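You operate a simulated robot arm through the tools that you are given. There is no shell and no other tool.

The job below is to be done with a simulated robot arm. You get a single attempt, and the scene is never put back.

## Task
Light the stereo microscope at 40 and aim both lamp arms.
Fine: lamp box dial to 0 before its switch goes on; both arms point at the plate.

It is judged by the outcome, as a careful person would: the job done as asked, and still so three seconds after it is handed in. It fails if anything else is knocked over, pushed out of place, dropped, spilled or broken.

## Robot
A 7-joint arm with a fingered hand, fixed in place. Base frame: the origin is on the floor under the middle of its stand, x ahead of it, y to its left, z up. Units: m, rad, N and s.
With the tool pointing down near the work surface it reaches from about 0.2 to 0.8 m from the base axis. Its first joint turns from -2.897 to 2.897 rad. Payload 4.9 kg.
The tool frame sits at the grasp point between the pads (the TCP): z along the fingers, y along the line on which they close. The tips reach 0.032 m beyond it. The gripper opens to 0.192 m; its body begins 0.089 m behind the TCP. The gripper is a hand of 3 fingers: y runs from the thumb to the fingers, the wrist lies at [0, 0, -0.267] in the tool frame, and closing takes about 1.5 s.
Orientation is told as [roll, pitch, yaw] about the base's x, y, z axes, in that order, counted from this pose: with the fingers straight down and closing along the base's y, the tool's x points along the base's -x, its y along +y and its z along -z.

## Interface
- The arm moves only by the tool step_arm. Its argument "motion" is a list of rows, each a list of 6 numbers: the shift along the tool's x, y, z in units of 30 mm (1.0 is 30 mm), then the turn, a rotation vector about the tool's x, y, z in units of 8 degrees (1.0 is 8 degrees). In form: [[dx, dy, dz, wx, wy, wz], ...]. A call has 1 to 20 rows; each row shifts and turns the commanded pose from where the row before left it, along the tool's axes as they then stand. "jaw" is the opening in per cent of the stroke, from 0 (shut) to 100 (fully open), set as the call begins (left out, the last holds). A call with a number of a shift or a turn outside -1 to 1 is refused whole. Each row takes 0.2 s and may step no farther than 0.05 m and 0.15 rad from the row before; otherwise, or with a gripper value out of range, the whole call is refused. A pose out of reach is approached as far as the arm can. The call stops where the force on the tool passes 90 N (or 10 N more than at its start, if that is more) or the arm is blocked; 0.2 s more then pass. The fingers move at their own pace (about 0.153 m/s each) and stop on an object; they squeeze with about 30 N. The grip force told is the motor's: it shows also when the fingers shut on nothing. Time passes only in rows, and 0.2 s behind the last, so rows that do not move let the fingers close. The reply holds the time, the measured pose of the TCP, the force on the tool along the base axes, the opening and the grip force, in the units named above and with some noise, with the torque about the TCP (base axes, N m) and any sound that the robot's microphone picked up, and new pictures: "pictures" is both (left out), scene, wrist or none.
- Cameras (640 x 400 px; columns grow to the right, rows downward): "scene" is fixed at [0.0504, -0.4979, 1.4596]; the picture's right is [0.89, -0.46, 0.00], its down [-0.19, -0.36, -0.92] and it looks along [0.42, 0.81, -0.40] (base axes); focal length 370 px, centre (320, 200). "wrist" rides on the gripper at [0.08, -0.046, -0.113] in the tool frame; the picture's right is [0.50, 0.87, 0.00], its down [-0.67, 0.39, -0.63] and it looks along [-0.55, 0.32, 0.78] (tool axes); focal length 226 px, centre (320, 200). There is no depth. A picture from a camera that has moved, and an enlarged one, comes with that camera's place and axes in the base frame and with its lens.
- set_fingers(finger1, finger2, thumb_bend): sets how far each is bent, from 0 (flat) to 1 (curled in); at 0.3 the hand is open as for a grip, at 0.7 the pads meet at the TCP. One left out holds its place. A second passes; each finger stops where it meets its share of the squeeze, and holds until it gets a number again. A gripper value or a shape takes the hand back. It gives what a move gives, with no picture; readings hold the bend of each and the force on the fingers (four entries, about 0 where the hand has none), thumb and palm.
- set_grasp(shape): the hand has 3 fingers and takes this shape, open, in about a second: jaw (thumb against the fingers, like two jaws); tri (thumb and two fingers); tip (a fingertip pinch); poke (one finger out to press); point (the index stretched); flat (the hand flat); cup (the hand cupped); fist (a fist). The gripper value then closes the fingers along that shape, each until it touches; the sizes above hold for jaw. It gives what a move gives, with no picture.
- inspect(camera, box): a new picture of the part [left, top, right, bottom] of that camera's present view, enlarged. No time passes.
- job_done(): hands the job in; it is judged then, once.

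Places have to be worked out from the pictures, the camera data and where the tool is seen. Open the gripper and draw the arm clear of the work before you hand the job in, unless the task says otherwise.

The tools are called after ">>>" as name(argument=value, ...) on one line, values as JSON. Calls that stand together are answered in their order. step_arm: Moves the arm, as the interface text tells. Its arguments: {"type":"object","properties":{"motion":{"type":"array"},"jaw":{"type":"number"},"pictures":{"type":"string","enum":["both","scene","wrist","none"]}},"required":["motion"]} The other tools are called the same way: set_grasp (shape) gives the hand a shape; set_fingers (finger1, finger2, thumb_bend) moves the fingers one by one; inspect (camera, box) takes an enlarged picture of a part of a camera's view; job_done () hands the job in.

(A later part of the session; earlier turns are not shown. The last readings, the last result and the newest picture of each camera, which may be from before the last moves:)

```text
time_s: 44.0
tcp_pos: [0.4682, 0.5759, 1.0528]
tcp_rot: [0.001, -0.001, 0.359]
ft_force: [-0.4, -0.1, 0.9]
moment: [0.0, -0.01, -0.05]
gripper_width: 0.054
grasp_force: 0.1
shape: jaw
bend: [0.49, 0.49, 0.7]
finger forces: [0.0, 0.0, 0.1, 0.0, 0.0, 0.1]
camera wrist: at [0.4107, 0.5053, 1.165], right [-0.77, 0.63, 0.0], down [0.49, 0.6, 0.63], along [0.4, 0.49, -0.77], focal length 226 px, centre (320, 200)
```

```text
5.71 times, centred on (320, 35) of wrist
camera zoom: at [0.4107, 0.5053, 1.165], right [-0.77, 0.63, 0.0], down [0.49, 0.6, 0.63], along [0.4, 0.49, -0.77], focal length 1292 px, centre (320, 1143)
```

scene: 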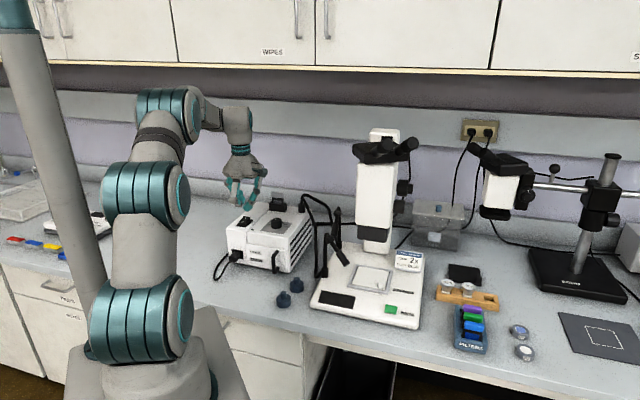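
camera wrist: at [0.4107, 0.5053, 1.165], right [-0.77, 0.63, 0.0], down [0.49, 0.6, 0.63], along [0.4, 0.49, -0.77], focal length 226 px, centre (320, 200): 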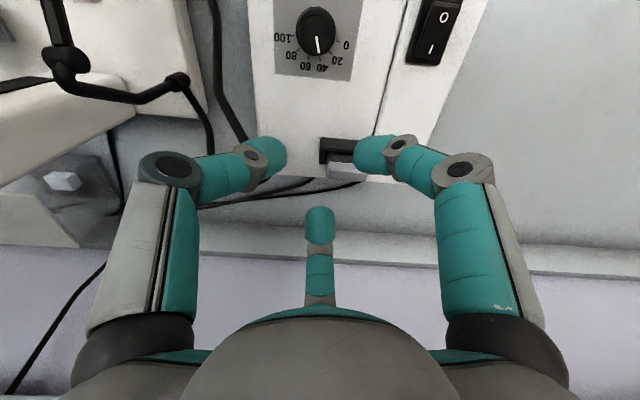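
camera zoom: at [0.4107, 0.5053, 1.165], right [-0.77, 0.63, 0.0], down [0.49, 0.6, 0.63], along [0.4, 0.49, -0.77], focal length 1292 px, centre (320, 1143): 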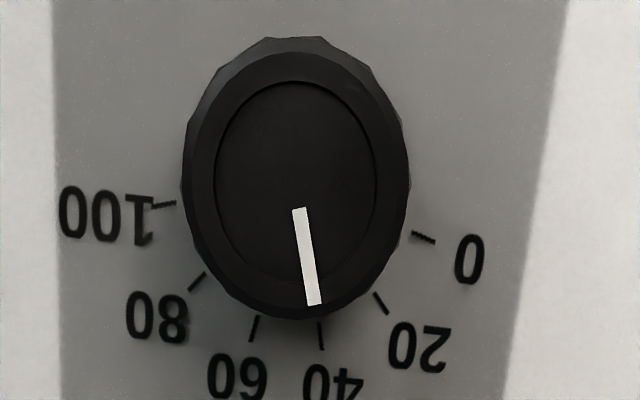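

Fitting all six ticks gives exactly 30° per 20, with 0 at 120° and 40 at 60°. The pointer is at about 61.6°, or 38.9, so I go back, grip and nudge it about 3° clockwise of hand turn to allow for the small lag.

>>> step_arm(motion=[[0.79, -0.49, 0, 0, 0, 0], [0.79, -0.49, 0, 0, 0, 0], [0.79, -0.49, 0, 0, 0, 0], [0, 0, 0.8, 0, 0, 0], [0, 0, 0.8, 0, 0, 0], [0, 0, 0.8, 0, 0, 0], [0, 0, 0.8, 0, 0, 0], [0, 0, 0.8, 0, 0, 0], [0, 0, 0, 0, 0, 0]], pictures="wrist")

>>> step_arm(motion=[[0, 0, 0, 0, 0, 0], [0, 0, 0, 0, 0, 0], [0, 0, 0, 0, 0, 0], [0, 0, 0, 0, 0, 0]], jaw=0, pictures="none")

```text
time_s: 46.0
tcp_pos: [0.417, 0.5112, 0.9304]
tcp_rot: [0.0, 0.001, 0.359]
ft_force: [-0.8, 0.1, -0.7]
moment: [0.01, 0.0, 0.02]
gripper_width: 0.0536
grasp_force: 0.0
shape: jaw
bend: [0.49, 0.49, 0.7]
finger forces: [0.0, 0.0, 0.0, 0.1, 0.0, 0.0]
camera wrist: at [0.3594, 0.4387, 1.043], right [-0.77, 0.63, 0.0], down [0.49, 0.6, 0.63], along [0.4, 0.49, -0.78], focal length 226 px, centre (320, 200)
```

wrist: 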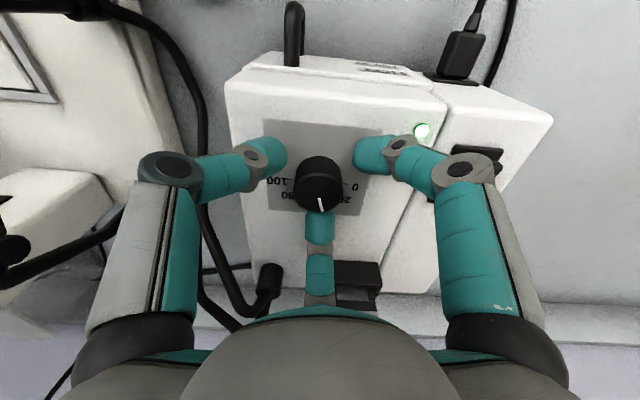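

```text
time_s: 47.0
tcp_pos: [0.4165, 0.5102, 0.9295]
tcp_rot: [0.001, 0.002, 0.359]
ft_force: [0.5, 0.3, -5.3]
moment: [0.04, -0.05, -0.01]
gripper_width: 0.0292
grasp_force: 30.1
shape: jaw
bend: [0.75, 0.77, 0.7]
finger forces: [25.8, 26.4, 0.0, 0.1, 26.3, 0.0]
```

The grip is even again. I turn 3° clockwise, release, rise and put the camera overhead for another reading.

>>> step_arm(motion=[[0, 0, 0, 0, 0, 0.19], [0, 0, 0, 0, 0, 0.19], [0, 0, 0, 0, 0, 0]], pictures="none")

>>> step_arm(motion=[[0, 0, 0, 0, 0, 0], [0, 0, 0, 0, 0, 0], [0, 0, 0, 0, 0, 0], [0, 0, -0.8, 0, 0, 0], [0, 0, -0.8, 0, 0, 0], [0, 0, -0.8, 0, 0, 0], [0, 0, -0.8, 0, 0, 0], [0, 0, -0.8, 0, 0, 0], [-0.79, 0.49, 0, 0, 0, 0], [-0.79, 0.49, 0, 0, 0, 0], [-0.79, 0.49, 0, 0, 0, 0]], jaw=28, pictures="wrist")

>>> inspect(camera="wrist", box=[280, 0, 360, 70])

```text
time_s: 47.8
tcp_pos: [0.4168, 0.5098, 0.931]
tcp_rot: [0.0, 0.001, 0.306]
ft_force: [-2.1, 0.5, -7.7]
moment: [0.01, 0.03, 0.02]
gripper_width: 0.0292
grasp_force: 30.1
shape: jaw
bend: [0.75, 0.77, 0.7]
finger forces: [26.9, 26.2, 0.0, 0.0, 25.8, 0.0]
```

```text
time_s: 50.2
tcp_pos: [0.4722, 0.5736, 1.0518]
tcp_rot: [0.002, -0.002, 0.309]
ft_force: [0.3, -0.1, 0.9]
moment: [0.02, -0.01, 0.02]
gripper_width: 0.0537
grasp_force: 0.0
shape: jaw
bend: [0.49, 0.49, 0.7]
finger forces: [0.0, 0.0, 0.0, 0.1, 0.1, 0.0]
camera wrist: at [0.4108, 0.5056, 1.1637], right [-0.74, 0.67, 0.0], down [0.52, 0.57, 0.63], along [0.43, 0.47, -0.77], focal length 226 px, centre (320, 200)
```

wrist: 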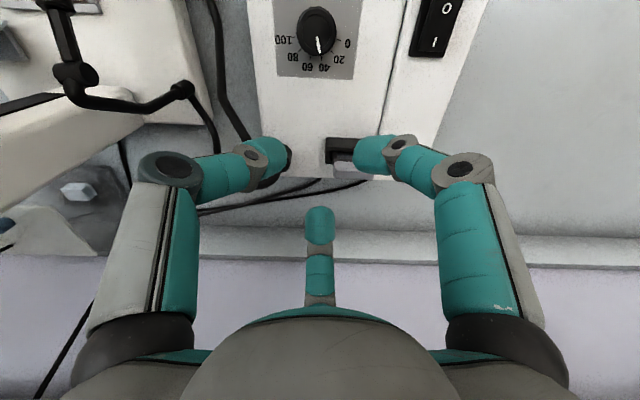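

```text
5.71 times, centred on (320, 35) of wrist
camera zoom: at [0.4108, 0.5056, 1.1637], right [-0.74, 0.67, 0.0], down [0.52, 0.57, 0.63], along [0.43, 0.47, -0.77], focal length 1292 px, centre (320, 1143)
```

zoom: 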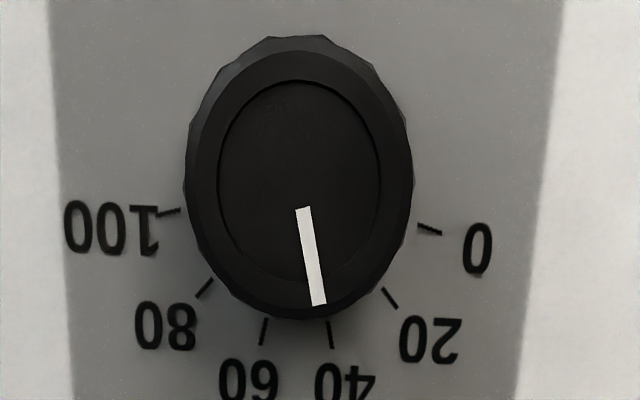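

The pointer now reads 59.7°, or 40.2, right on the 40 tick, so the dial is done. I turn to the lamp arms, starting with enlarged scene views.

>>> inspect(camera="scene", box=[305, 190, 425, 330])

>>> inspect(camera="scene", box=[312, 205, 362, 245])

>>> inspect(camera="wrist", box=[0, 0, 240, 180])

```text
2.86 times, centred on (365, 260) of scene
camera zoom: at [0.0504, -0.4979, 1.4596], right [0.89, -0.46, 0.0], down [-0.19, -0.36, -0.92], along [0.42, 0.81, -0.4], focal length 1059 px, centre (191, 29)
```

zoom: 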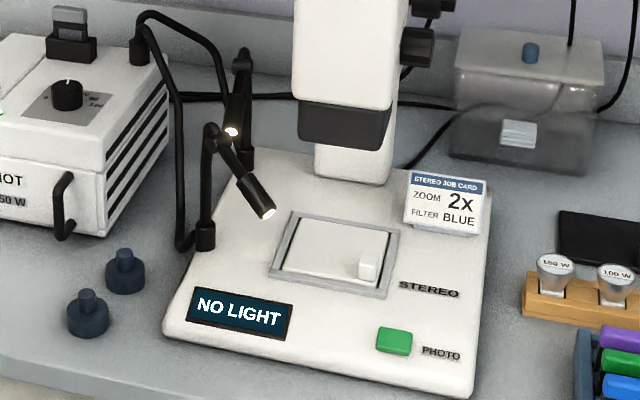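

```text
10.00 times, centred on (337, 225) of scene
camera zoom: at [0.0504, -0.4979, 1.4596], right [0.89, -0.46, 0.0], down [-0.19, -0.36, -0.92], along [0.42, 0.81, -0.4], focal length 3705 px, centre (150, -50)
```

zoom: 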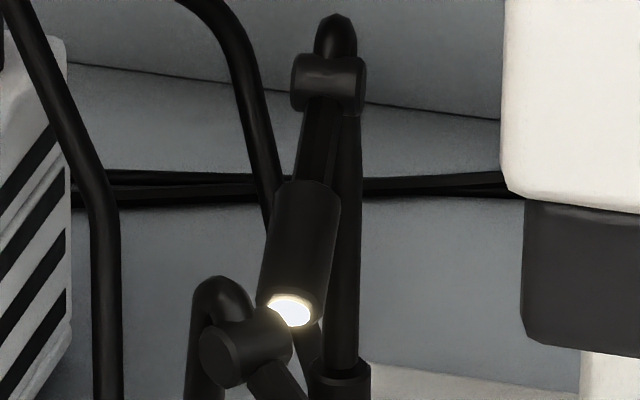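

```text
2.22 times, centred on (120, 90) of wrist
camera zoom: at [0.4108, 0.5056, 1.1637], right [-0.74, 0.67, 0.0], down [0.52, 0.57, 0.63], along [0.43, 0.47, -0.77], focal length 502 px, centre (764, 444)
```

zoom: 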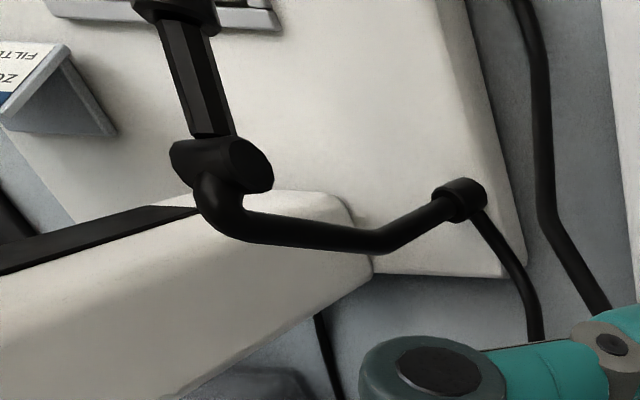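

The scope's own display says "NO LIGHT", while both lamp heads are lit but aimed off the plate. I place the plate centre at (0.60, 0.238, 0.812), the front head joint at (0.494, 0.299, 0.94) and the rear one at (0.579, 0.40, 0.96), with both heads aimed about 48° too far clockwise and too flat. I bring the wrist camera above the heads for a better look.

>>> step_arm(motion=[[0, 0, -1, 0, 0, 0], [0, 0, 0, 0, 0, -0.88], [0, 0, 0, 0, 0, -0.88], [0, 0, 0, 0, 0, -0.88], [0, 0, 0, 0, 0, -0.88], [0, 0, 0, 0, 0, -0.88], [0, 0, 0, 0, 0, -0.88], [0.91, -0.459, 0, 0, 0, 0], [0.91, -0.459, 0, 0, 0, 0], [0.91, -0.459, 0, 0, 0, 0], [0.91, -0.459, 0, 0, 0, 0], [0.91, -0.459, 0, 0, 0, 0], [0.91, -0.459, 0, 0, 0, 0], [0.91, -0.459, 0, 0, 0, 0]])

>>> inspect(camera="wrist", box=[240, 0, 440, 200])

```text
time_s: 53.2
tcp_pos: [0.4598, 0.3596, 1.0811]
tcp_rot: [0.001, 0.001, 1.044]
ft_force: [-0.1, 0.2, -0.8]
moment: [-0.01, -0.01, 0.01]
gripper_width: 0.0539
grasp_force: 0.0
shape: jaw
bend: [0.49, 0.49, 0.7]
finger forces: [0.0, 0.1, 0.0, 0.1, 0.0, 0.0]
camera wrist: at [0.4595, 0.2674, 1.1939], right [-1.0, 0.0, 0.0], down [0.0, 0.78, 0.63], along [0.0, 0.63, -0.78], focal length 226 px, centre (320, 200)
```

scene: 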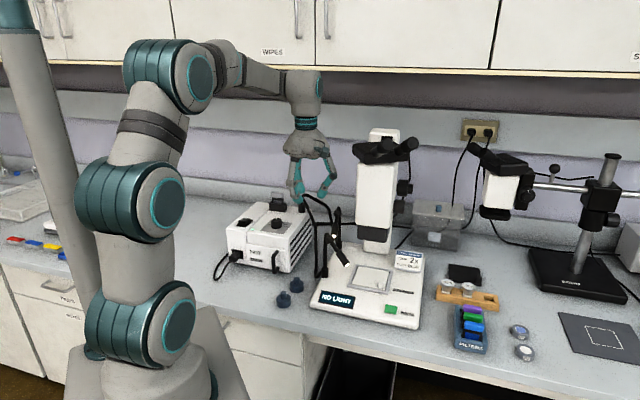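
wrist: 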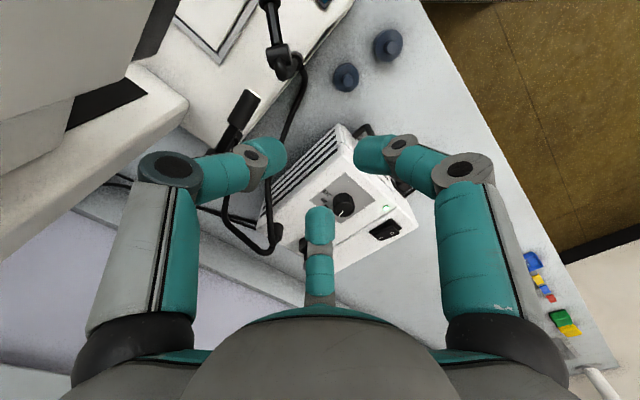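

```text
2.00 times, centred on (340, 100) of wrist
camera zoom: at [0.4595, 0.2674, 1.1939], right [-1.0, 0.0, 0.0], down [0.0, 0.78, 0.63], along [0.0, 0.63, -0.78], focal length 452 px, centre (280, 400)
```

zoom: 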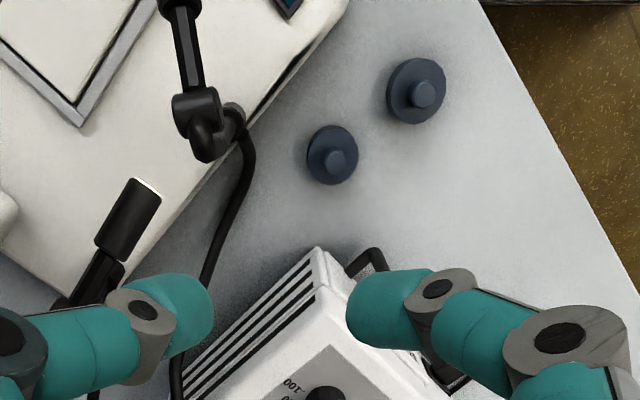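

The overhead view confirms the geometry: front post at (0.491, 0.312) and rear post near (0.587, 0.409), each head hinged on a small hook at the top of its rod. I back away to the left, turn the hand to yaw 0 and take the "poke" shape so I can push the heads with one fingertip.

>>> step_arm(motion=[[0.9, 0.09, -0.2, 0, 0, 0], [0.9, 0.09, -0.2, 0, 0, 0], [0.9, 0.09, -0.2, 0, 0, 0], [0.9, 0.09, -0.2, 0, 0, 0], [0.9, 0.09, -0.2, 0, 0, 0], [0, 0, 0, 0, 0, 0.935], [0, 0, 0, 0, 0, 0.935], [0, 0, 0, 0, 0, 0.935], [0, 0, 0, 0, 0, 0.935], [0, 0, 0, 0, 0, 0.935], [0, 0, 0, 0, 0, 0.935], [0, 0, 0, 0, 0, 0.935], [0, 0, 0, 0, 0, 0.935]], pictures="none")

>>> set_grasp(shape="poke")

>>> step_arm(motion=[[0, 0, 0, 0, -1, 0], [0, 0, 0, 0, -1, 0], [0, 0, 0, 0, -1, 0], [0, 0, 0, 0, -1, 0], [0, 0, 0, 0, -1, 0]])

>>> inspect(camera="scene", box=[230, 100, 430, 260])

```text
time_s: 56.0
tcp_pos: [0.3802, 0.2502, 1.1119]
tcp_rot: [-0.002, 0.0, 0.0]
ft_force: [-0.2, 0.3, -0.8]
moment: [0.03, 0.01, -0.01]
gripper_width: 0.0536
grasp_force: 0.0
shape: jaw
bend: [0.49, 0.49, 0.7]
finger forces: [0.1, 0.0, 0.1, 0.1, 0.1, 0.0]
```

```text
time_s: 56.9
tcp_pos: [0.38, 0.2497, 1.1116]
tcp_rot: [0.001, 0.0, -0.001]
ft_force: [-0.9, 0.7, 0.1]
moment: [0.02, 0.01, 0.02]
gripper_width: 0.0
grasp_force: 0.0
shape: poke
bend: [1.0, 1.0, 0.91]
finger forces: [0.0, 0.0, 0.1, 0.0, 0.1, 0.1]
```

```text
time_s: 58.1
tcp_pos: [0.3801, 0.2507, 1.1118]
tcp_rot: [0.003, -0.698, 0.001]
ft_force: [-0.4, -0.5, -0.3]
moment: [0.01, 0.0, 0.01]
gripper_width: 0.0
grasp_force: 0.0
shape: poke
bend: [1.0, 1.0, 0.91]
finger forces: [0.0, 0.0, 0.0, 0.0, 0.0, 0.1]
camera wrist: at [0.2469, 0.204, 1.146], right [-0.38, 0.87, -0.32], down [0.11, 0.39, 0.92], along [0.92, 0.32, -0.24], focal length 226 px, centre (320, 200)
```

scene: 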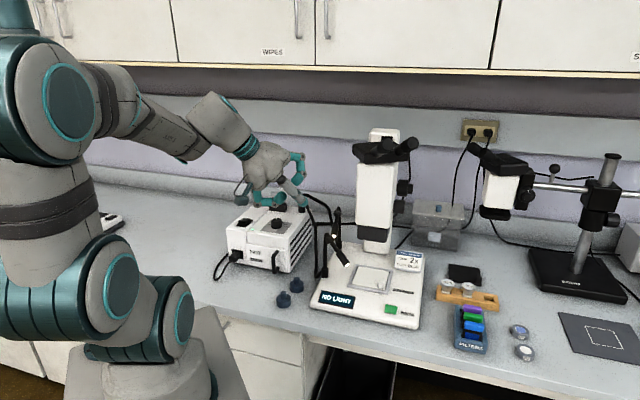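
wrist: 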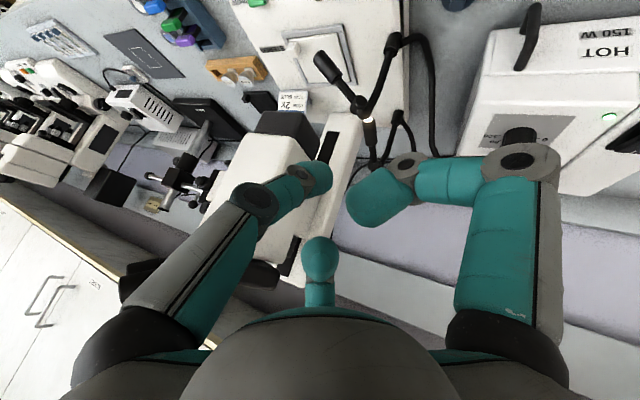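

```text
2.50 times, centred on (330, 180) of scene
camera zoom: at [0.0504, -0.4979, 1.4596], right [0.89, -0.46, 0.0], down [-0.19, -0.36, -0.92], along [0.42, 0.81, -0.4], focal length 926 px, centre (295, 250)
```

zoom: 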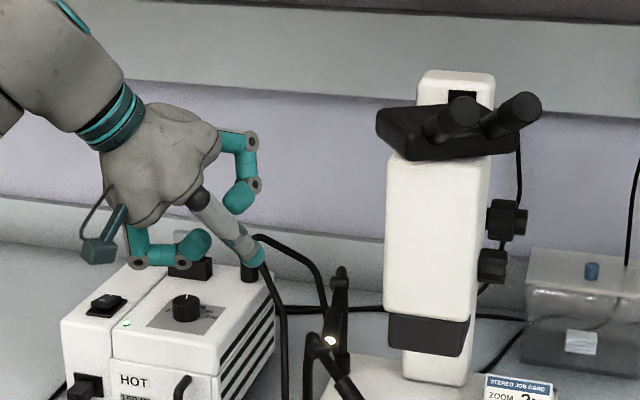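

The hand is tilted 40° with the poke finger reaching outward. I enlarge this side view of the lamp arms.

>>> inspect(camera="wrist", box=[280, 20, 460, 180])

```text
2.50 times, centred on (370, 100) of wrist
camera zoom: at [0.2469, 0.204, 1.146], right [-0.38, 0.87, -0.32], down [0.11, 0.39, 0.92], along [0.92, 0.32, -0.24], focal length 565 px, centre (195, 450)
```

zoom: 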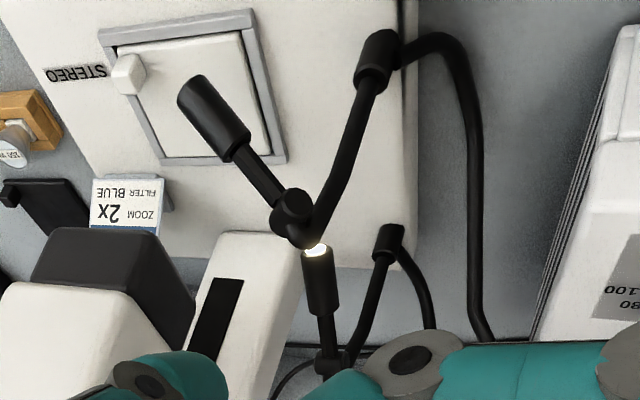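

Now I have consistent 3D estimates: the front head runs from (0.4955, 0.298, 0.937) to a tip at (0.5055, 0.225, 0.896), and the rear one from (0.579, 0.40, 0.96) to (0.527, 0.331, 0.925). I bring the poke finger beside the front head's left side, about 25 mm clear.

>>> step_arm(motion=[[0.316, -0.049, 0.778, 0, 0, 0], [0.316, -0.049, 0.778, 0, 0, 0], [0.316, -0.049, 0.778, 0, 0, 0], [0.316, -0.049, 0.778, 0, 0, 0], [0.316, -0.049, 0.778, 0, 0, 0], [0.316, -0.049, 0.778, 0, 0, 0], [0.316, -0.049, 0.778, 0, 0, 0], [0.316, -0.049, 0.778, 0, 0, 0]])

>>> inspect(camera="scene", box=[270, 180, 400, 290])

>>> inspect(camera="wrist", box=[220, 60, 420, 240])

```text
time_s: 59.9
tcp_pos: [0.4423, 0.2385, 0.9196]
tcp_rot: [0.001, -0.698, -0.001]
ft_force: [-0.7, 0.4, 0.1]
moment: [-0.02, 0.01, -0.01]
gripper_width: 0.0
grasp_force: 0.0
shape: poke
bend: [1.0, 1.0, 0.91]
finger forces: [0.1, 0.1, 0.1, 0.1, 0.1, 0.0]
camera wrist: at [0.3088, 0.1919, 0.9541], right [-0.38, 0.87, -0.32], down [0.11, 0.39, 0.92], along [0.92, 0.32, -0.24], focal length 226 px, centre (320, 200)
```

scene: 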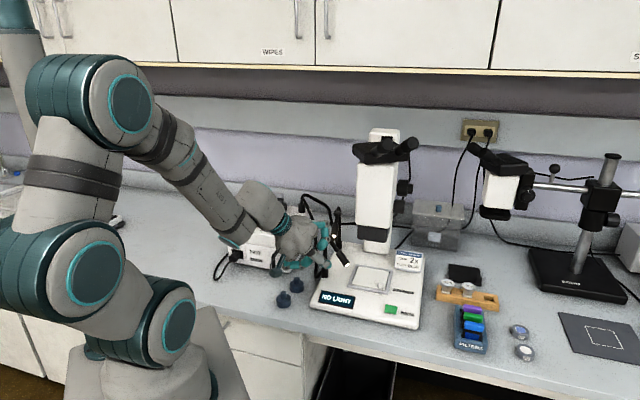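
wrist: 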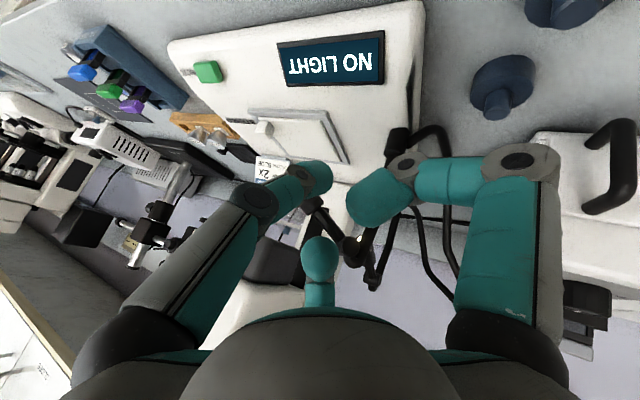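

```text
3.64 times, centred on (335, 235) of scene
camera zoom: at [0.0504, -0.4979, 1.4596], right [0.89, -0.46, 0.0], down [-0.19, -0.36, -0.92], along [0.42, 0.81, -0.4], focal length 1347 px, centre (266, 73)
```

zoom: 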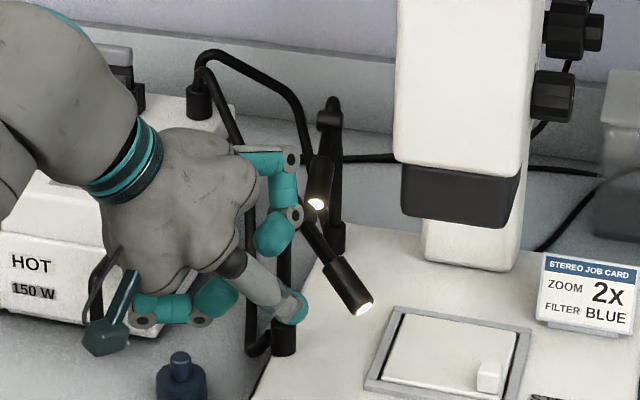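

```text
2.22 times, centred on (320, 150) of wrist
camera zoom: at [0.3088, 0.1919, 0.9541], right [-0.38, 0.87, -0.32], down [0.11, 0.39, 0.92], along [0.92, 0.32, -0.24], focal length 502 px, centre (320, 311)
```

zoom: 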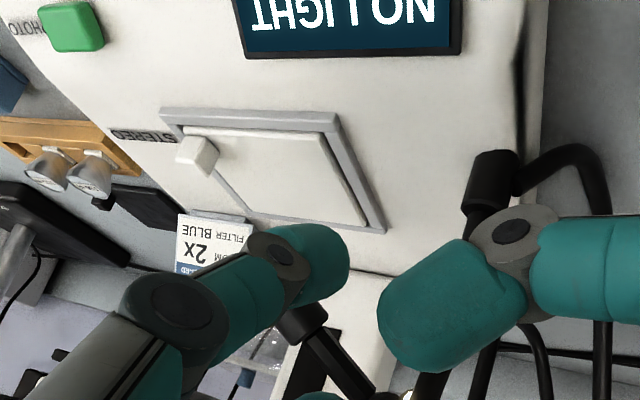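

The upper curled finger would pass too close to the front joint when pushing. I back off 50 mm and roll the hand 120° about its own axis, so the thumb leads from above and the curled fingers stay clear of the rod and the scope.

>>> step_arm(motion=[[0, 0, -0.85, 0, 0, 0], [0, 0, -0.85, 0, 0, 0], [0, 0, 0, 0, 0, -1], [0, 0, 0, 0, 0, -1], [0, 0, 0, 0, 0, -1], [0, 0, 0, 0, 0, -1], [0, 0, 0, 0, 0, -1], [0, 0, 0, 0, 0, -1], [0, 0, 0, 0, 0, -1], [0, 0, 0, 0, 0, -1]], pictures="none")

>>> step_arm(motion=[[0, 0, 0, 0, 0, -1], [0, 0, 0, 0, 0, -1], [0, 0, 0, 0, 0, -1], [0, 0, 0, 0, 0, -1], [0, 0, 0, 0, 0, -1], [0, 0, 0, 0, 0, -1], [0, 0, 0, 0, 0, -1]])

>>> inspect(camera="scene", box=[270, 180, 400, 290])

>>> inspect(camera="wrist", box=[220, 60, 420, 240])

```text
time_s: 62.1
tcp_pos: [0.4084, 0.2393, 0.9583]
tcp_rot: [-0.647, -0.284, 1.217]
ft_force: [0.1, -0.2, 0.2]
moment: [-0.02, -0.04, 0.02]
gripper_width: 0.0002
grasp_force: 0.0
shape: poke
bend: [1.0, 1.0, 0.91]
finger forces: [0.0, 0.0, 0.0, 0.0, 0.0, 0.0]
```

```text
time_s: 63.7
tcp_pos: [0.4107, 0.2388, 0.9586]
tcp_rot: [-0.627, 0.328, 1.989]
ft_force: [-0.6, -0.5, -0.3]
moment: [-0.01, -0.01, 0.02]
gripper_width: 0.0001
grasp_force: 0.0
shape: poke
bend: [1.0, 1.0, 0.91]
finger forces: [0.0, 0.0, 0.1, 0.0, 0.0, 0.0]
camera wrist: at [0.3976, 0.1922, 1.0956], right [-0.38, -0.87, -0.32], down [-0.92, 0.39, 0.05], along [0.08, 0.31, -0.95], focal length 226 px, centre (320, 200)
```

scene: 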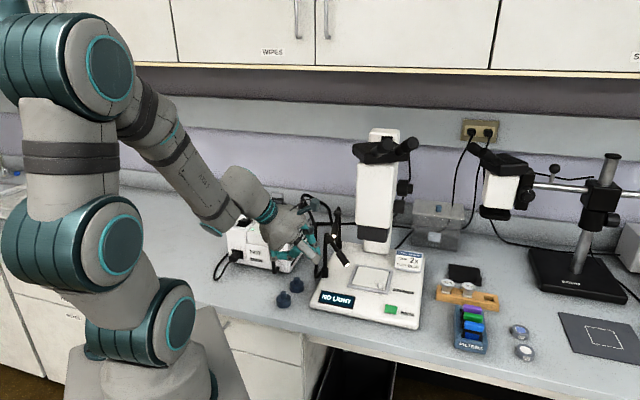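
wrist: 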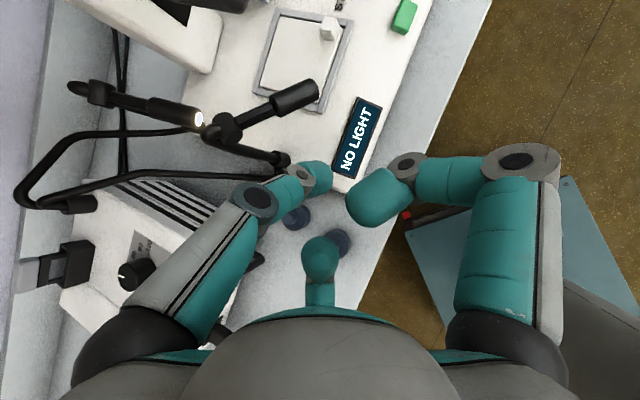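

```text
3.64 times, centred on (335, 235) of scene
camera zoom: at [0.0504, -0.4979, 1.4596], right [0.89, -0.46, 0.0], down [-0.19, -0.36, -0.92], along [0.42, 0.81, -0.4], focal length 1347 px, centre (266, 73)
```

zoom: 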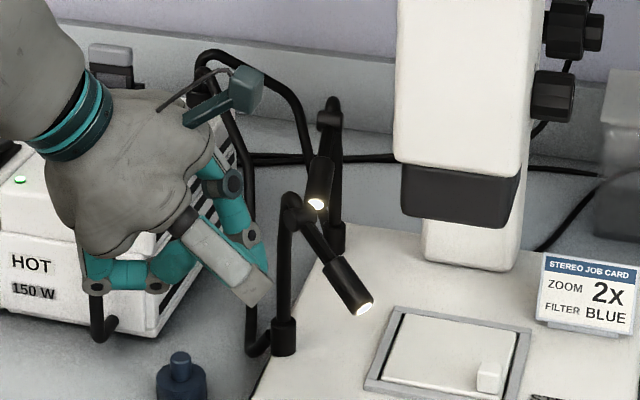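

```text
2.22 times, centred on (320, 150) of wrist
camera zoom: at [0.3976, 0.1922, 1.0956], right [-0.38, -0.87, -0.32], down [-0.92, 0.39, 0.05], along [0.08, 0.31, -0.95], focal length 502 px, centre (320, 311)
```

zoom: 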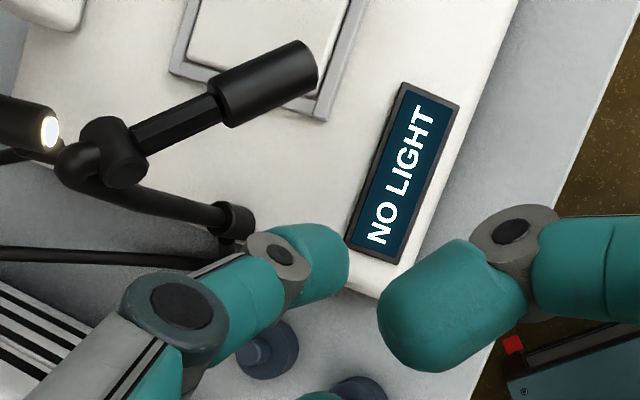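

The roll worked, and the wrist camera now looks down on both heads, the display and the fingertip. I move the fingertip over the outer end of the front head, about 20 mm above it, ready to tilt it down first.

>>> step_arm(motion=[[0.3515, -0.4075, 0.425, 0, 0, 0], [0.3515, -0.4075, 0.425, 0, 0, 0], [0.3515, -0.4075, 0.425, 0, 0, 0], [0.3515, -0.4075, 0.425, 0, 0, 0]])

>>> inspect(camera="scene", box=[290, 180, 400, 280])

>>> inspect(camera="wrist", box=[220, 60, 420, 240])

```text
time_s: 64.7
tcp_pos: [0.492, 0.2273, 0.9593]
tcp_rot: [-0.628, 0.327, 1.986]
ft_force: [0.4, -0.6, -1.0]
moment: [-0.04, 0.0, 0.0]
gripper_width: 0.0
grasp_force: 0.1
shape: poke
bend: [1.0, 1.0, 0.91]
finger forces: [0.1, 0.0, 0.1, 0.1, 0.1, 0.1]
camera wrist: at [0.4797, 0.1799, 1.0965], right [-0.38, -0.87, -0.32], down [-0.92, 0.39, 0.05], along [0.08, 0.32, -0.95], focal length 226 px, centre (320, 200)
```

scene: 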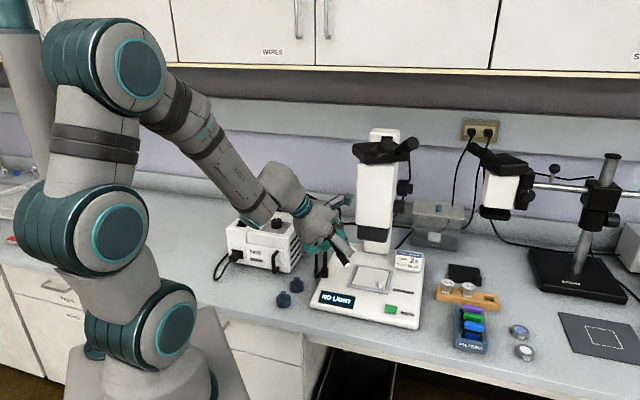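
wrist: 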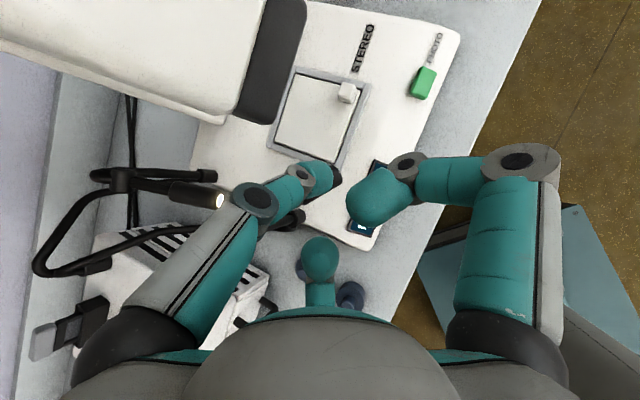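

```text
4.00 times, centred on (345, 230) of scene
camera zoom: at [0.0504, -0.4979, 1.4596], right [0.89, -0.46, 0.0], down [-0.19, -0.36, -0.92], along [0.42, 0.81, -0.4], focal length 1482 px, centre (220, 80)
```

zoom: 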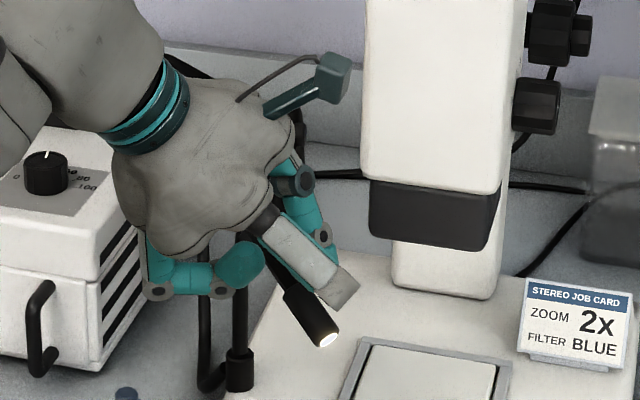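

```text
2.22 times, centred on (320, 150) of wrist
camera zoom: at [0.4797, 0.1799, 1.0965], right [-0.38, -0.87, -0.32], down [-0.92, 0.39, 0.05], along [0.08, 0.32, -0.95], focal length 502 px, centre (320, 311)
```

zoom: 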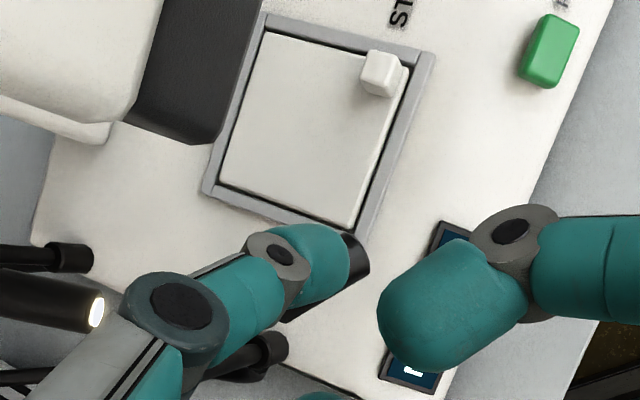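

The fingertip is above the front head's end section, with the head's rim showing just to its right in the wrist view. I lower it until it touches.

>>> step_arm(motion=[[-0.0965, 0.167, 0.23, 0, 0, 0], [-0.0965, 0.167, 0.23, 0, 0, 0]], pictures="none")

>>> inspect(camera="scene", box=[290, 180, 400, 280])

>>> inspect(camera="wrist", box=[220, 60, 420, 240])

```text
time_s: 65.3
tcp_pos: [0.4908, 0.227, 0.9426]
tcp_rot: [-0.628, 0.327, 1.989]
ft_force: [-0.4, 0.3, -0.2]
moment: [0.03, -0.01, 0.0]
gripper_width: 0.0
grasp_force: 0.1
shape: poke
bend: [1.0, 1.0, 0.91]
finger forces: [0.0, 0.1, 0.0, 0.1, 0.1, 0.0]
```

```text
4.00 times, centred on (345, 230) of scene
camera zoom: at [0.0504, -0.4979, 1.4596], right [0.89, -0.46, 0.0], down [-0.19, -0.36, -0.92], along [0.42, 0.81, -0.4], focal length 1482 px, centre (220, 80)
```

zoom: 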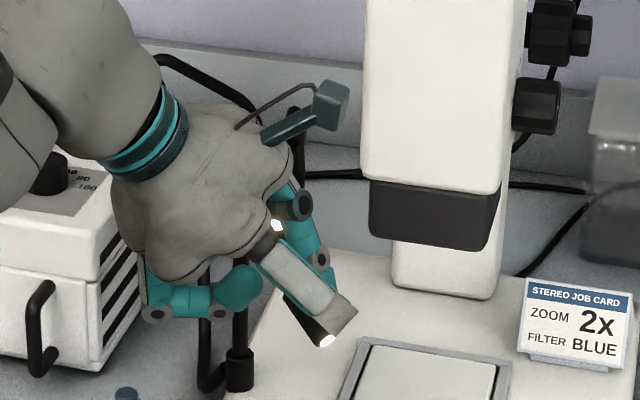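

```text
2.22 times, centred on (320, 150) of wrist
camera zoom: at [0.4786, 0.1799, 1.0789], right [-0.38, -0.87, -0.32], down [-0.92, 0.39, 0.05], along [0.08, 0.32, -0.95], focal length 502 px, centre (320, 311)
```

zoom: 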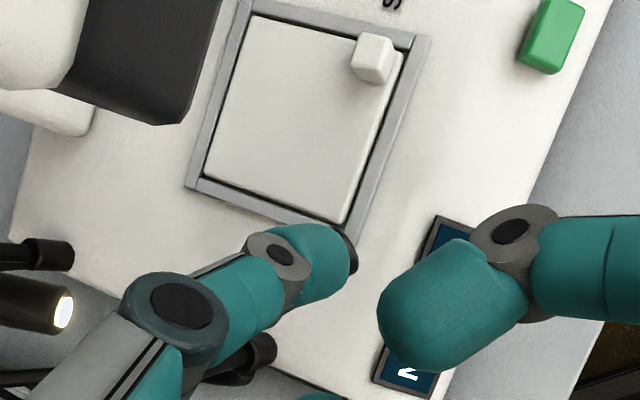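

The tip is about 5 mm above the head and still unloaded. I continue downwards in 5 mm steps.

>>> step_arm(motion=[[-0.0536, 0.0928, 0.1277, 0, 0, 0], [-0.0536, 0.0928, 0.1277, 0, 0, 0]], pictures="none")

>>> inspect(camera="scene", box=[290, 180, 400, 280])

>>> inspect(camera="wrist", box=[220, 60, 420, 240])

```text
time_s: 65.9
tcp_pos: [0.4896, 0.2262, 0.9314]
tcp_rot: [-0.628, 0.326, 1.987]
ft_force: [0.6, 0.2, 0.6]
moment: [0.03, -0.01, -0.05]
gripper_width: 0.0
grasp_force: 0.0
shape: poke
bend: [1.0, 1.0, 0.91]
finger forces: [0.1, 0.0, 0.0, 0.0, 0.4, 0.1]
```

```text
4.00 times, centred on (345, 230) of scene
camera zoom: at [0.0504, -0.4979, 1.4596], right [0.89, -0.46, 0.0], down [-0.19, -0.36, -0.92], along [0.42, 0.81, -0.4], focal length 1482 px, centre (220, 80)
```

zoom: 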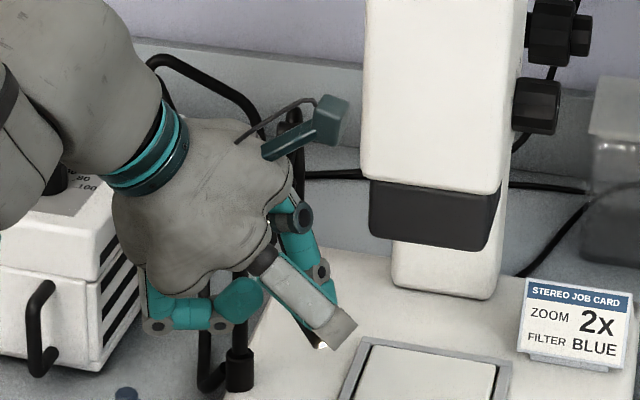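

```text
2.22 times, centred on (320, 150) of wrist
camera zoom: at [0.479, 0.1799, 1.0692], right [-0.38, -0.87, -0.32], down [-0.92, 0.39, 0.05], along [0.08, 0.32, -0.95], focal length 502 px, centre (320, 311)
```

zoom: 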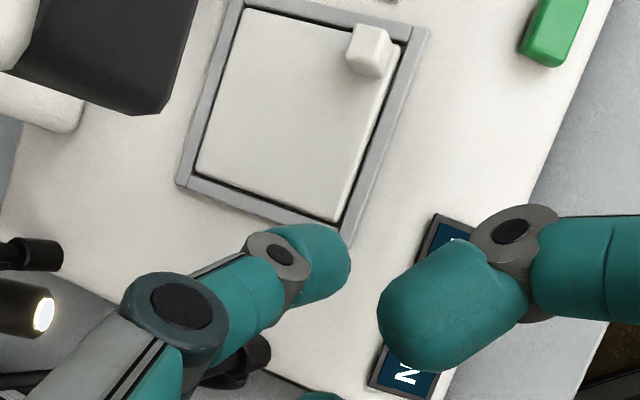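

The thumb reads 0.4 N, so it is just touching. I push down another 10 mm and watch the force.

>>> step_arm(motion=[[-0.0536, 0.0928, 0.1277, 0, 0, 0], [-0.0536, 0.0928, 0.1277, 0, 0, 0]], pictures="none")

>>> inspect(camera="scene", box=[290, 180, 400, 280])

>>> inspect(camera="wrist", box=[220, 60, 420, 240])

```text
time_s: 66.5
tcp_pos: [0.4904, 0.2267, 0.9207]
tcp_rot: [-0.627, 0.327, 1.988]
ft_force: [-0.1, 0.4, -1.2]
moment: [0.01, -0.02, -0.03]
gripper_width: 0.0
grasp_force: 0.1
shape: poke
bend: [1.0, 1.0, 0.91]
finger forces: [0.0, 0.1, 0.0, 0.0, 0.0, 0.1]
```

```text
4.00 times, centred on (345, 230) of scene
camera zoom: at [0.0504, -0.4979, 1.4596], right [0.89, -0.46, 0.0], down [-0.19, -0.36, -0.92], along [0.42, 0.81, -0.4], focal length 1482 px, centre (220, 80)
```

zoom: 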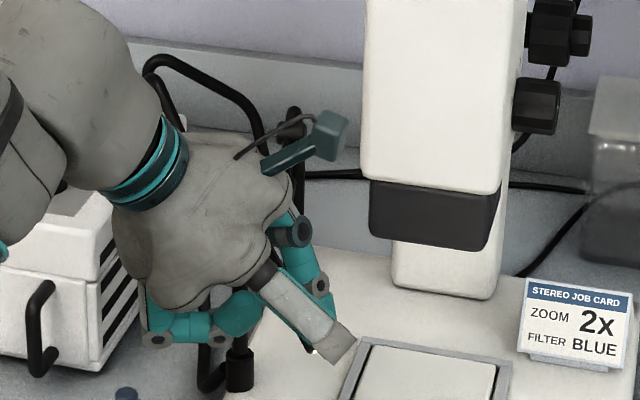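

```text
2.22 times, centred on (320, 150) of wrist
camera zoom: at [0.4788, 0.1801, 1.0588], right [-0.38, -0.87, -0.32], down [-0.92, 0.39, 0.05], along [0.08, 0.32, -0.95], focal length 502 px, centre (320, 311)
```

zoom: 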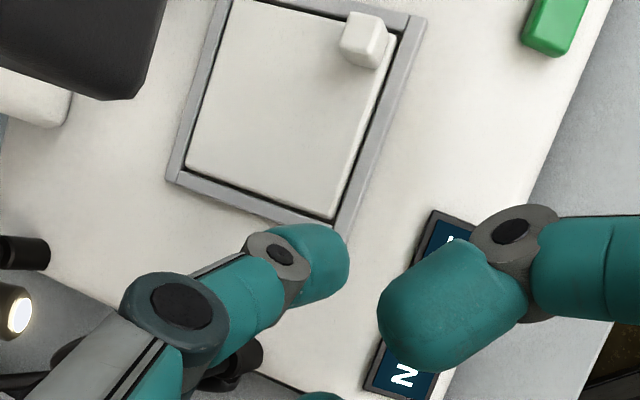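

The head gives way easily, with almost no force. I finish the tilt with a short move down and towards the joint, aiming for about 47° below horizontal, then back off to look.

>>> step_arm(motion=[[-0.15, -0.025, 0.064, 0, 0, 0], [-0.15, -0.025, 0.064, 0, 0, 0]], pictures="none")

>>> step_arm(motion=[[0.08, -0.14, -0.19, 0, 0, 0], [0, 0, -0.9, 0, 0, 0], [0, 0, -0.9, 0, 0, 0], [0, 0, -0.6, 0, 0, 0]])

>>> inspect(camera="scene", box=[290, 180, 400, 280])

>>> inspect(camera="wrist", box=[140, 20, 400, 220])

```text
time_s: 67.1
tcp_pos: [0.491, 0.2358, 0.9166]
tcp_rot: [-0.628, 0.329, 1.988]
ft_force: [-0.3, -1.0, 0.1]
moment: [0.0, -0.05, 0.02]
gripper_width: 0.0
grasp_force: 0.0
shape: poke
bend: [1.0, 1.0, 0.91]
finger forces: [0.0, 0.1, 0.0, 0.0, 0.3, 0.0]
```

```text
time_s: 68.1
tcp_pos: [0.4439, 0.2356, 0.9791]
tcp_rot: [-0.629, 0.327, 1.989]
ft_force: [-0.7, 0.1, 0.7]
moment: [0.02, 0.01, -0.02]
gripper_width: 0.0
grasp_force: 0.0
shape: poke
bend: [1.0, 1.0, 0.91]
finger forces: [0.0, 0.1, 0.0, 0.0, 0.2, 0.1]
camera wrist: at [0.4319, 0.1886, 1.1167], right [-0.38, -0.87, -0.32], down [-0.92, 0.39, 0.05], along [0.08, 0.32, -0.95], focal length 226 px, centre (320, 200)
```

scene: 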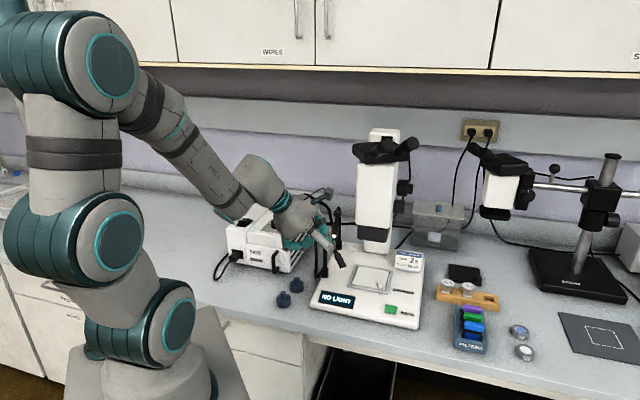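
wrist: 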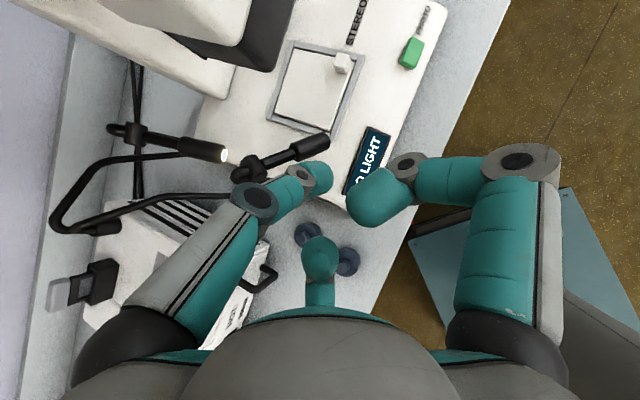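

```text
4.00 times, centred on (345, 230) of scene
camera zoom: at [0.0504, -0.4979, 1.4596], right [0.89, -0.46, 0.0], down [-0.19, -0.36, -0.92], along [0.42, 0.81, -0.4], focal length 1482 px, centre (220, 80)
```

zoom: 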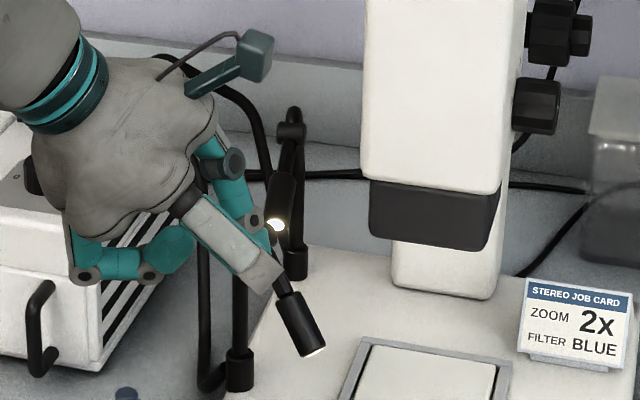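

```text
2.00 times, centred on (270, 120) of wrist
camera zoom: at [0.4319, 0.1886, 1.1167], right [-0.38, -0.87, -0.32], down [-0.92, 0.39, 0.05], along [0.08, 0.32, -0.95], focal length 452 px, centre (420, 360)
```

zoom: 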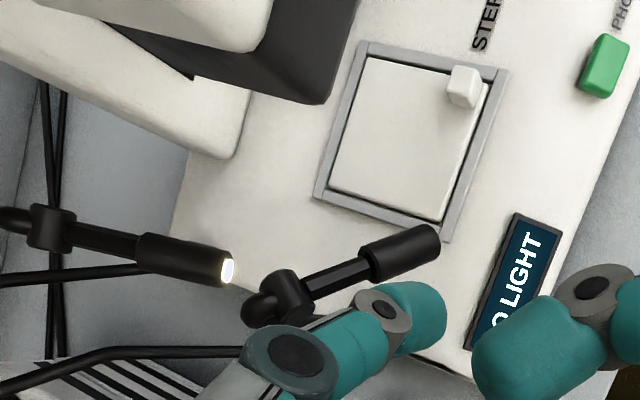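

The head tilted to roughly 42° below horizontal and stayed there, so the hinge holds by friction. For the swing I yaw the tool 15° to keep the hand clear of the rod, then lower the fingertip beside the head's left side.

>>> step_arm(motion=[[0, 0, 0, 0.3015, -0.522, -0.718], [0, 0, 0, 0.3015, -0.522, -0.718], [-0.227, 0.32, 0.691, 0, 0, 0], [-0.227, 0.32, 0.691, 0, 0, 0], [-0.227, 0.32, 0.691, 0, 0, 0]])

>>> inspect(camera="scene", box=[290, 180, 400, 280])

>>> inspect(camera="wrist", box=[180, 20, 420, 220])

```text
time_s: 69.3
tcp_pos: [0.4552, 0.2427, 0.9089]
tcp_rot: [-0.629, 0.326, 2.25]
ft_force: [0.2, 0.2, -0.8]
moment: [-0.01, 0.0, -0.01]
gripper_width: 0.0001
grasp_force: 0.1
shape: poke
bend: [1.0, 1.0, 0.91]
finger forces: [0.1, 0.0, 0.1, 0.0, 0.1, 0.0]
camera wrist: at [0.4567, 0.1942, 1.0468], right [-0.14, -0.94, -0.32], down [-0.99, 0.14, 0.05], along [-0.01, 0.33, -0.95], focal length 226 px, centre (320, 200)
```

scene: 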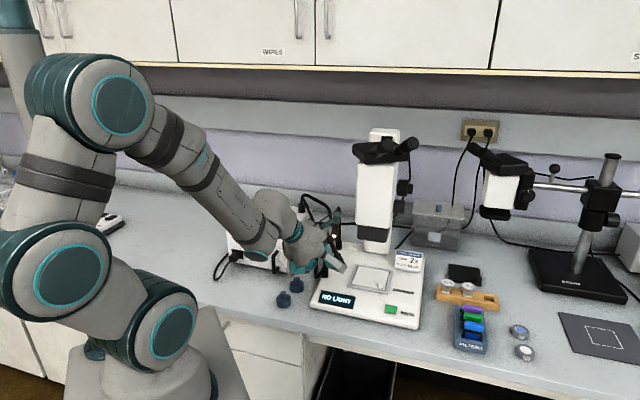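
wrist: 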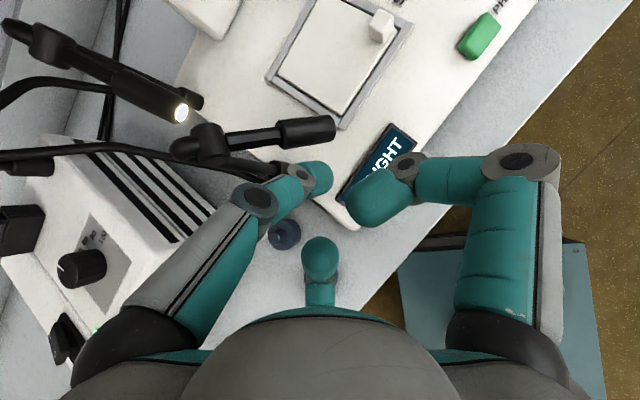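

```text
4.00 times, centred on (345, 230) of scene
camera zoom: at [0.0504, -0.4979, 1.4596], right [0.89, -0.46, 0.0], down [-0.19, -0.36, -0.92], along [0.42, 0.81, -0.4], focal length 1482 px, centre (220, 80)
```

zoom: 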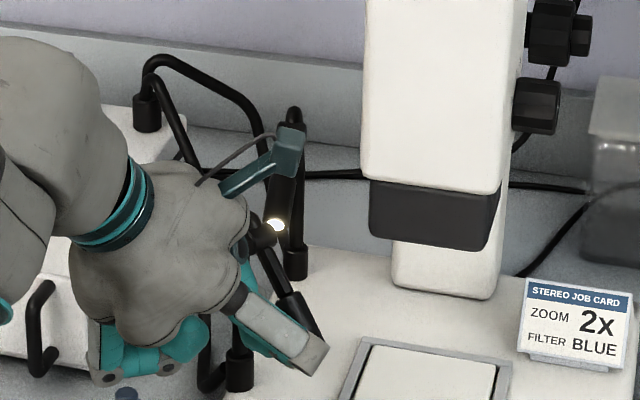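

```text
2.00 times, centred on (300, 120) of wrist
camera zoom: at [0.4567, 0.1942, 1.0468], right [-0.14, -0.94, -0.32], down [-0.99, 0.14, 0.05], along [-0.01, 0.33, -0.95], focal length 452 px, centre (360, 360)
```

zoom: 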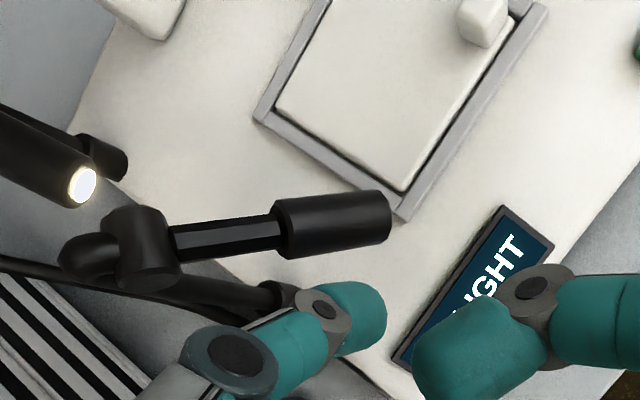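

The overhead view shows the fingertip on the left side of the head, level with its thick end. I push gently in +x by 27 mm to see whether the arm swivels.

>>> step_arm(motion=[[0.178, -0.154, 0.187, 0, 0, 0], [0.178, -0.154, 0.187, 0, 0, 0], [0.178, -0.154, 0.187, 0, 0, 0]], pictures="wrist")

>>> inspect(camera="wrist", box=[180, 20, 420, 220])

>>> inspect(camera="scene", box=[290, 180, 400, 280])

```text
time_s: 70.1
tcp_pos: [0.4816, 0.2415, 0.9088]
tcp_rot: [-0.629, 0.327, 2.249]
ft_force: [-1.1, 0.3, 0.5]
moment: [-0.01, 0.03, 0.0]
gripper_width: 0.0
grasp_force: 0.1
shape: poke
bend: [1.0, 1.0, 0.91]
finger forces: [0.1, 0.0, 0.0, 0.0, 1.5, 0.0]
camera wrist: at [0.4833, 0.1939, 1.0459], right [-0.15, -0.94, -0.32], down [-0.99, 0.14, 0.05], along [-0.01, 0.33, -0.95], focal length 226 px, centre (320, 200)
```

wrist: 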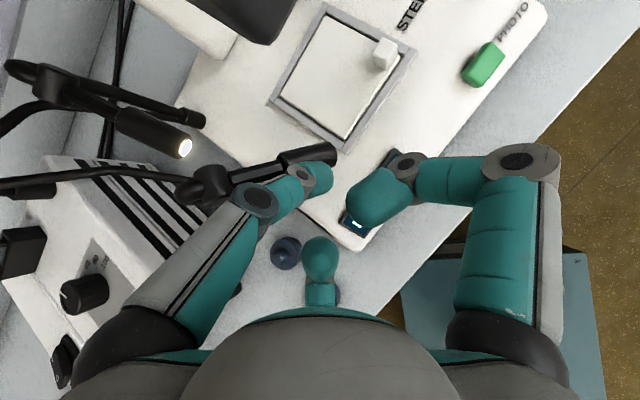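

```text
2.00 times, centred on (300, 120) of wrist
camera zoom: at [0.4833, 0.1939, 1.0459], right [-0.15, -0.94, -0.32], down [-0.99, 0.14, 0.05], along [-0.01, 0.33, -0.95], focal length 452 px, centre (360, 360)
```

zoom: 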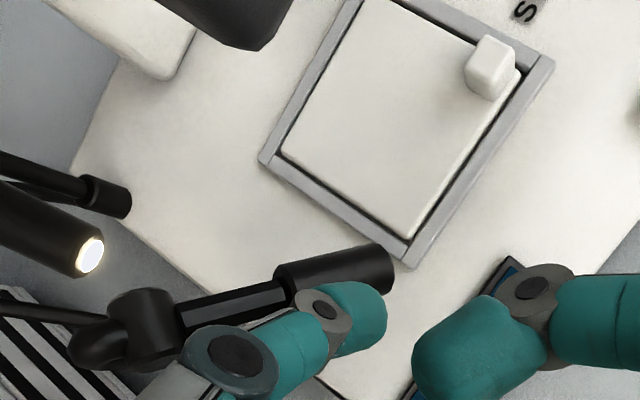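

```text
4.00 times, centred on (345, 230) of scene
camera zoom: at [0.0504, -0.4979, 1.4596], right [0.89, -0.46, 0.0], down [-0.19, -0.36, -0.92], along [0.42, 0.81, -0.4], focal length 1482 px, centre (220, 80)
```

zoom: 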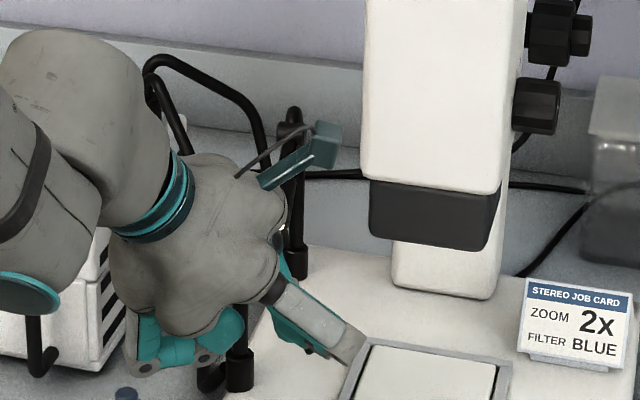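

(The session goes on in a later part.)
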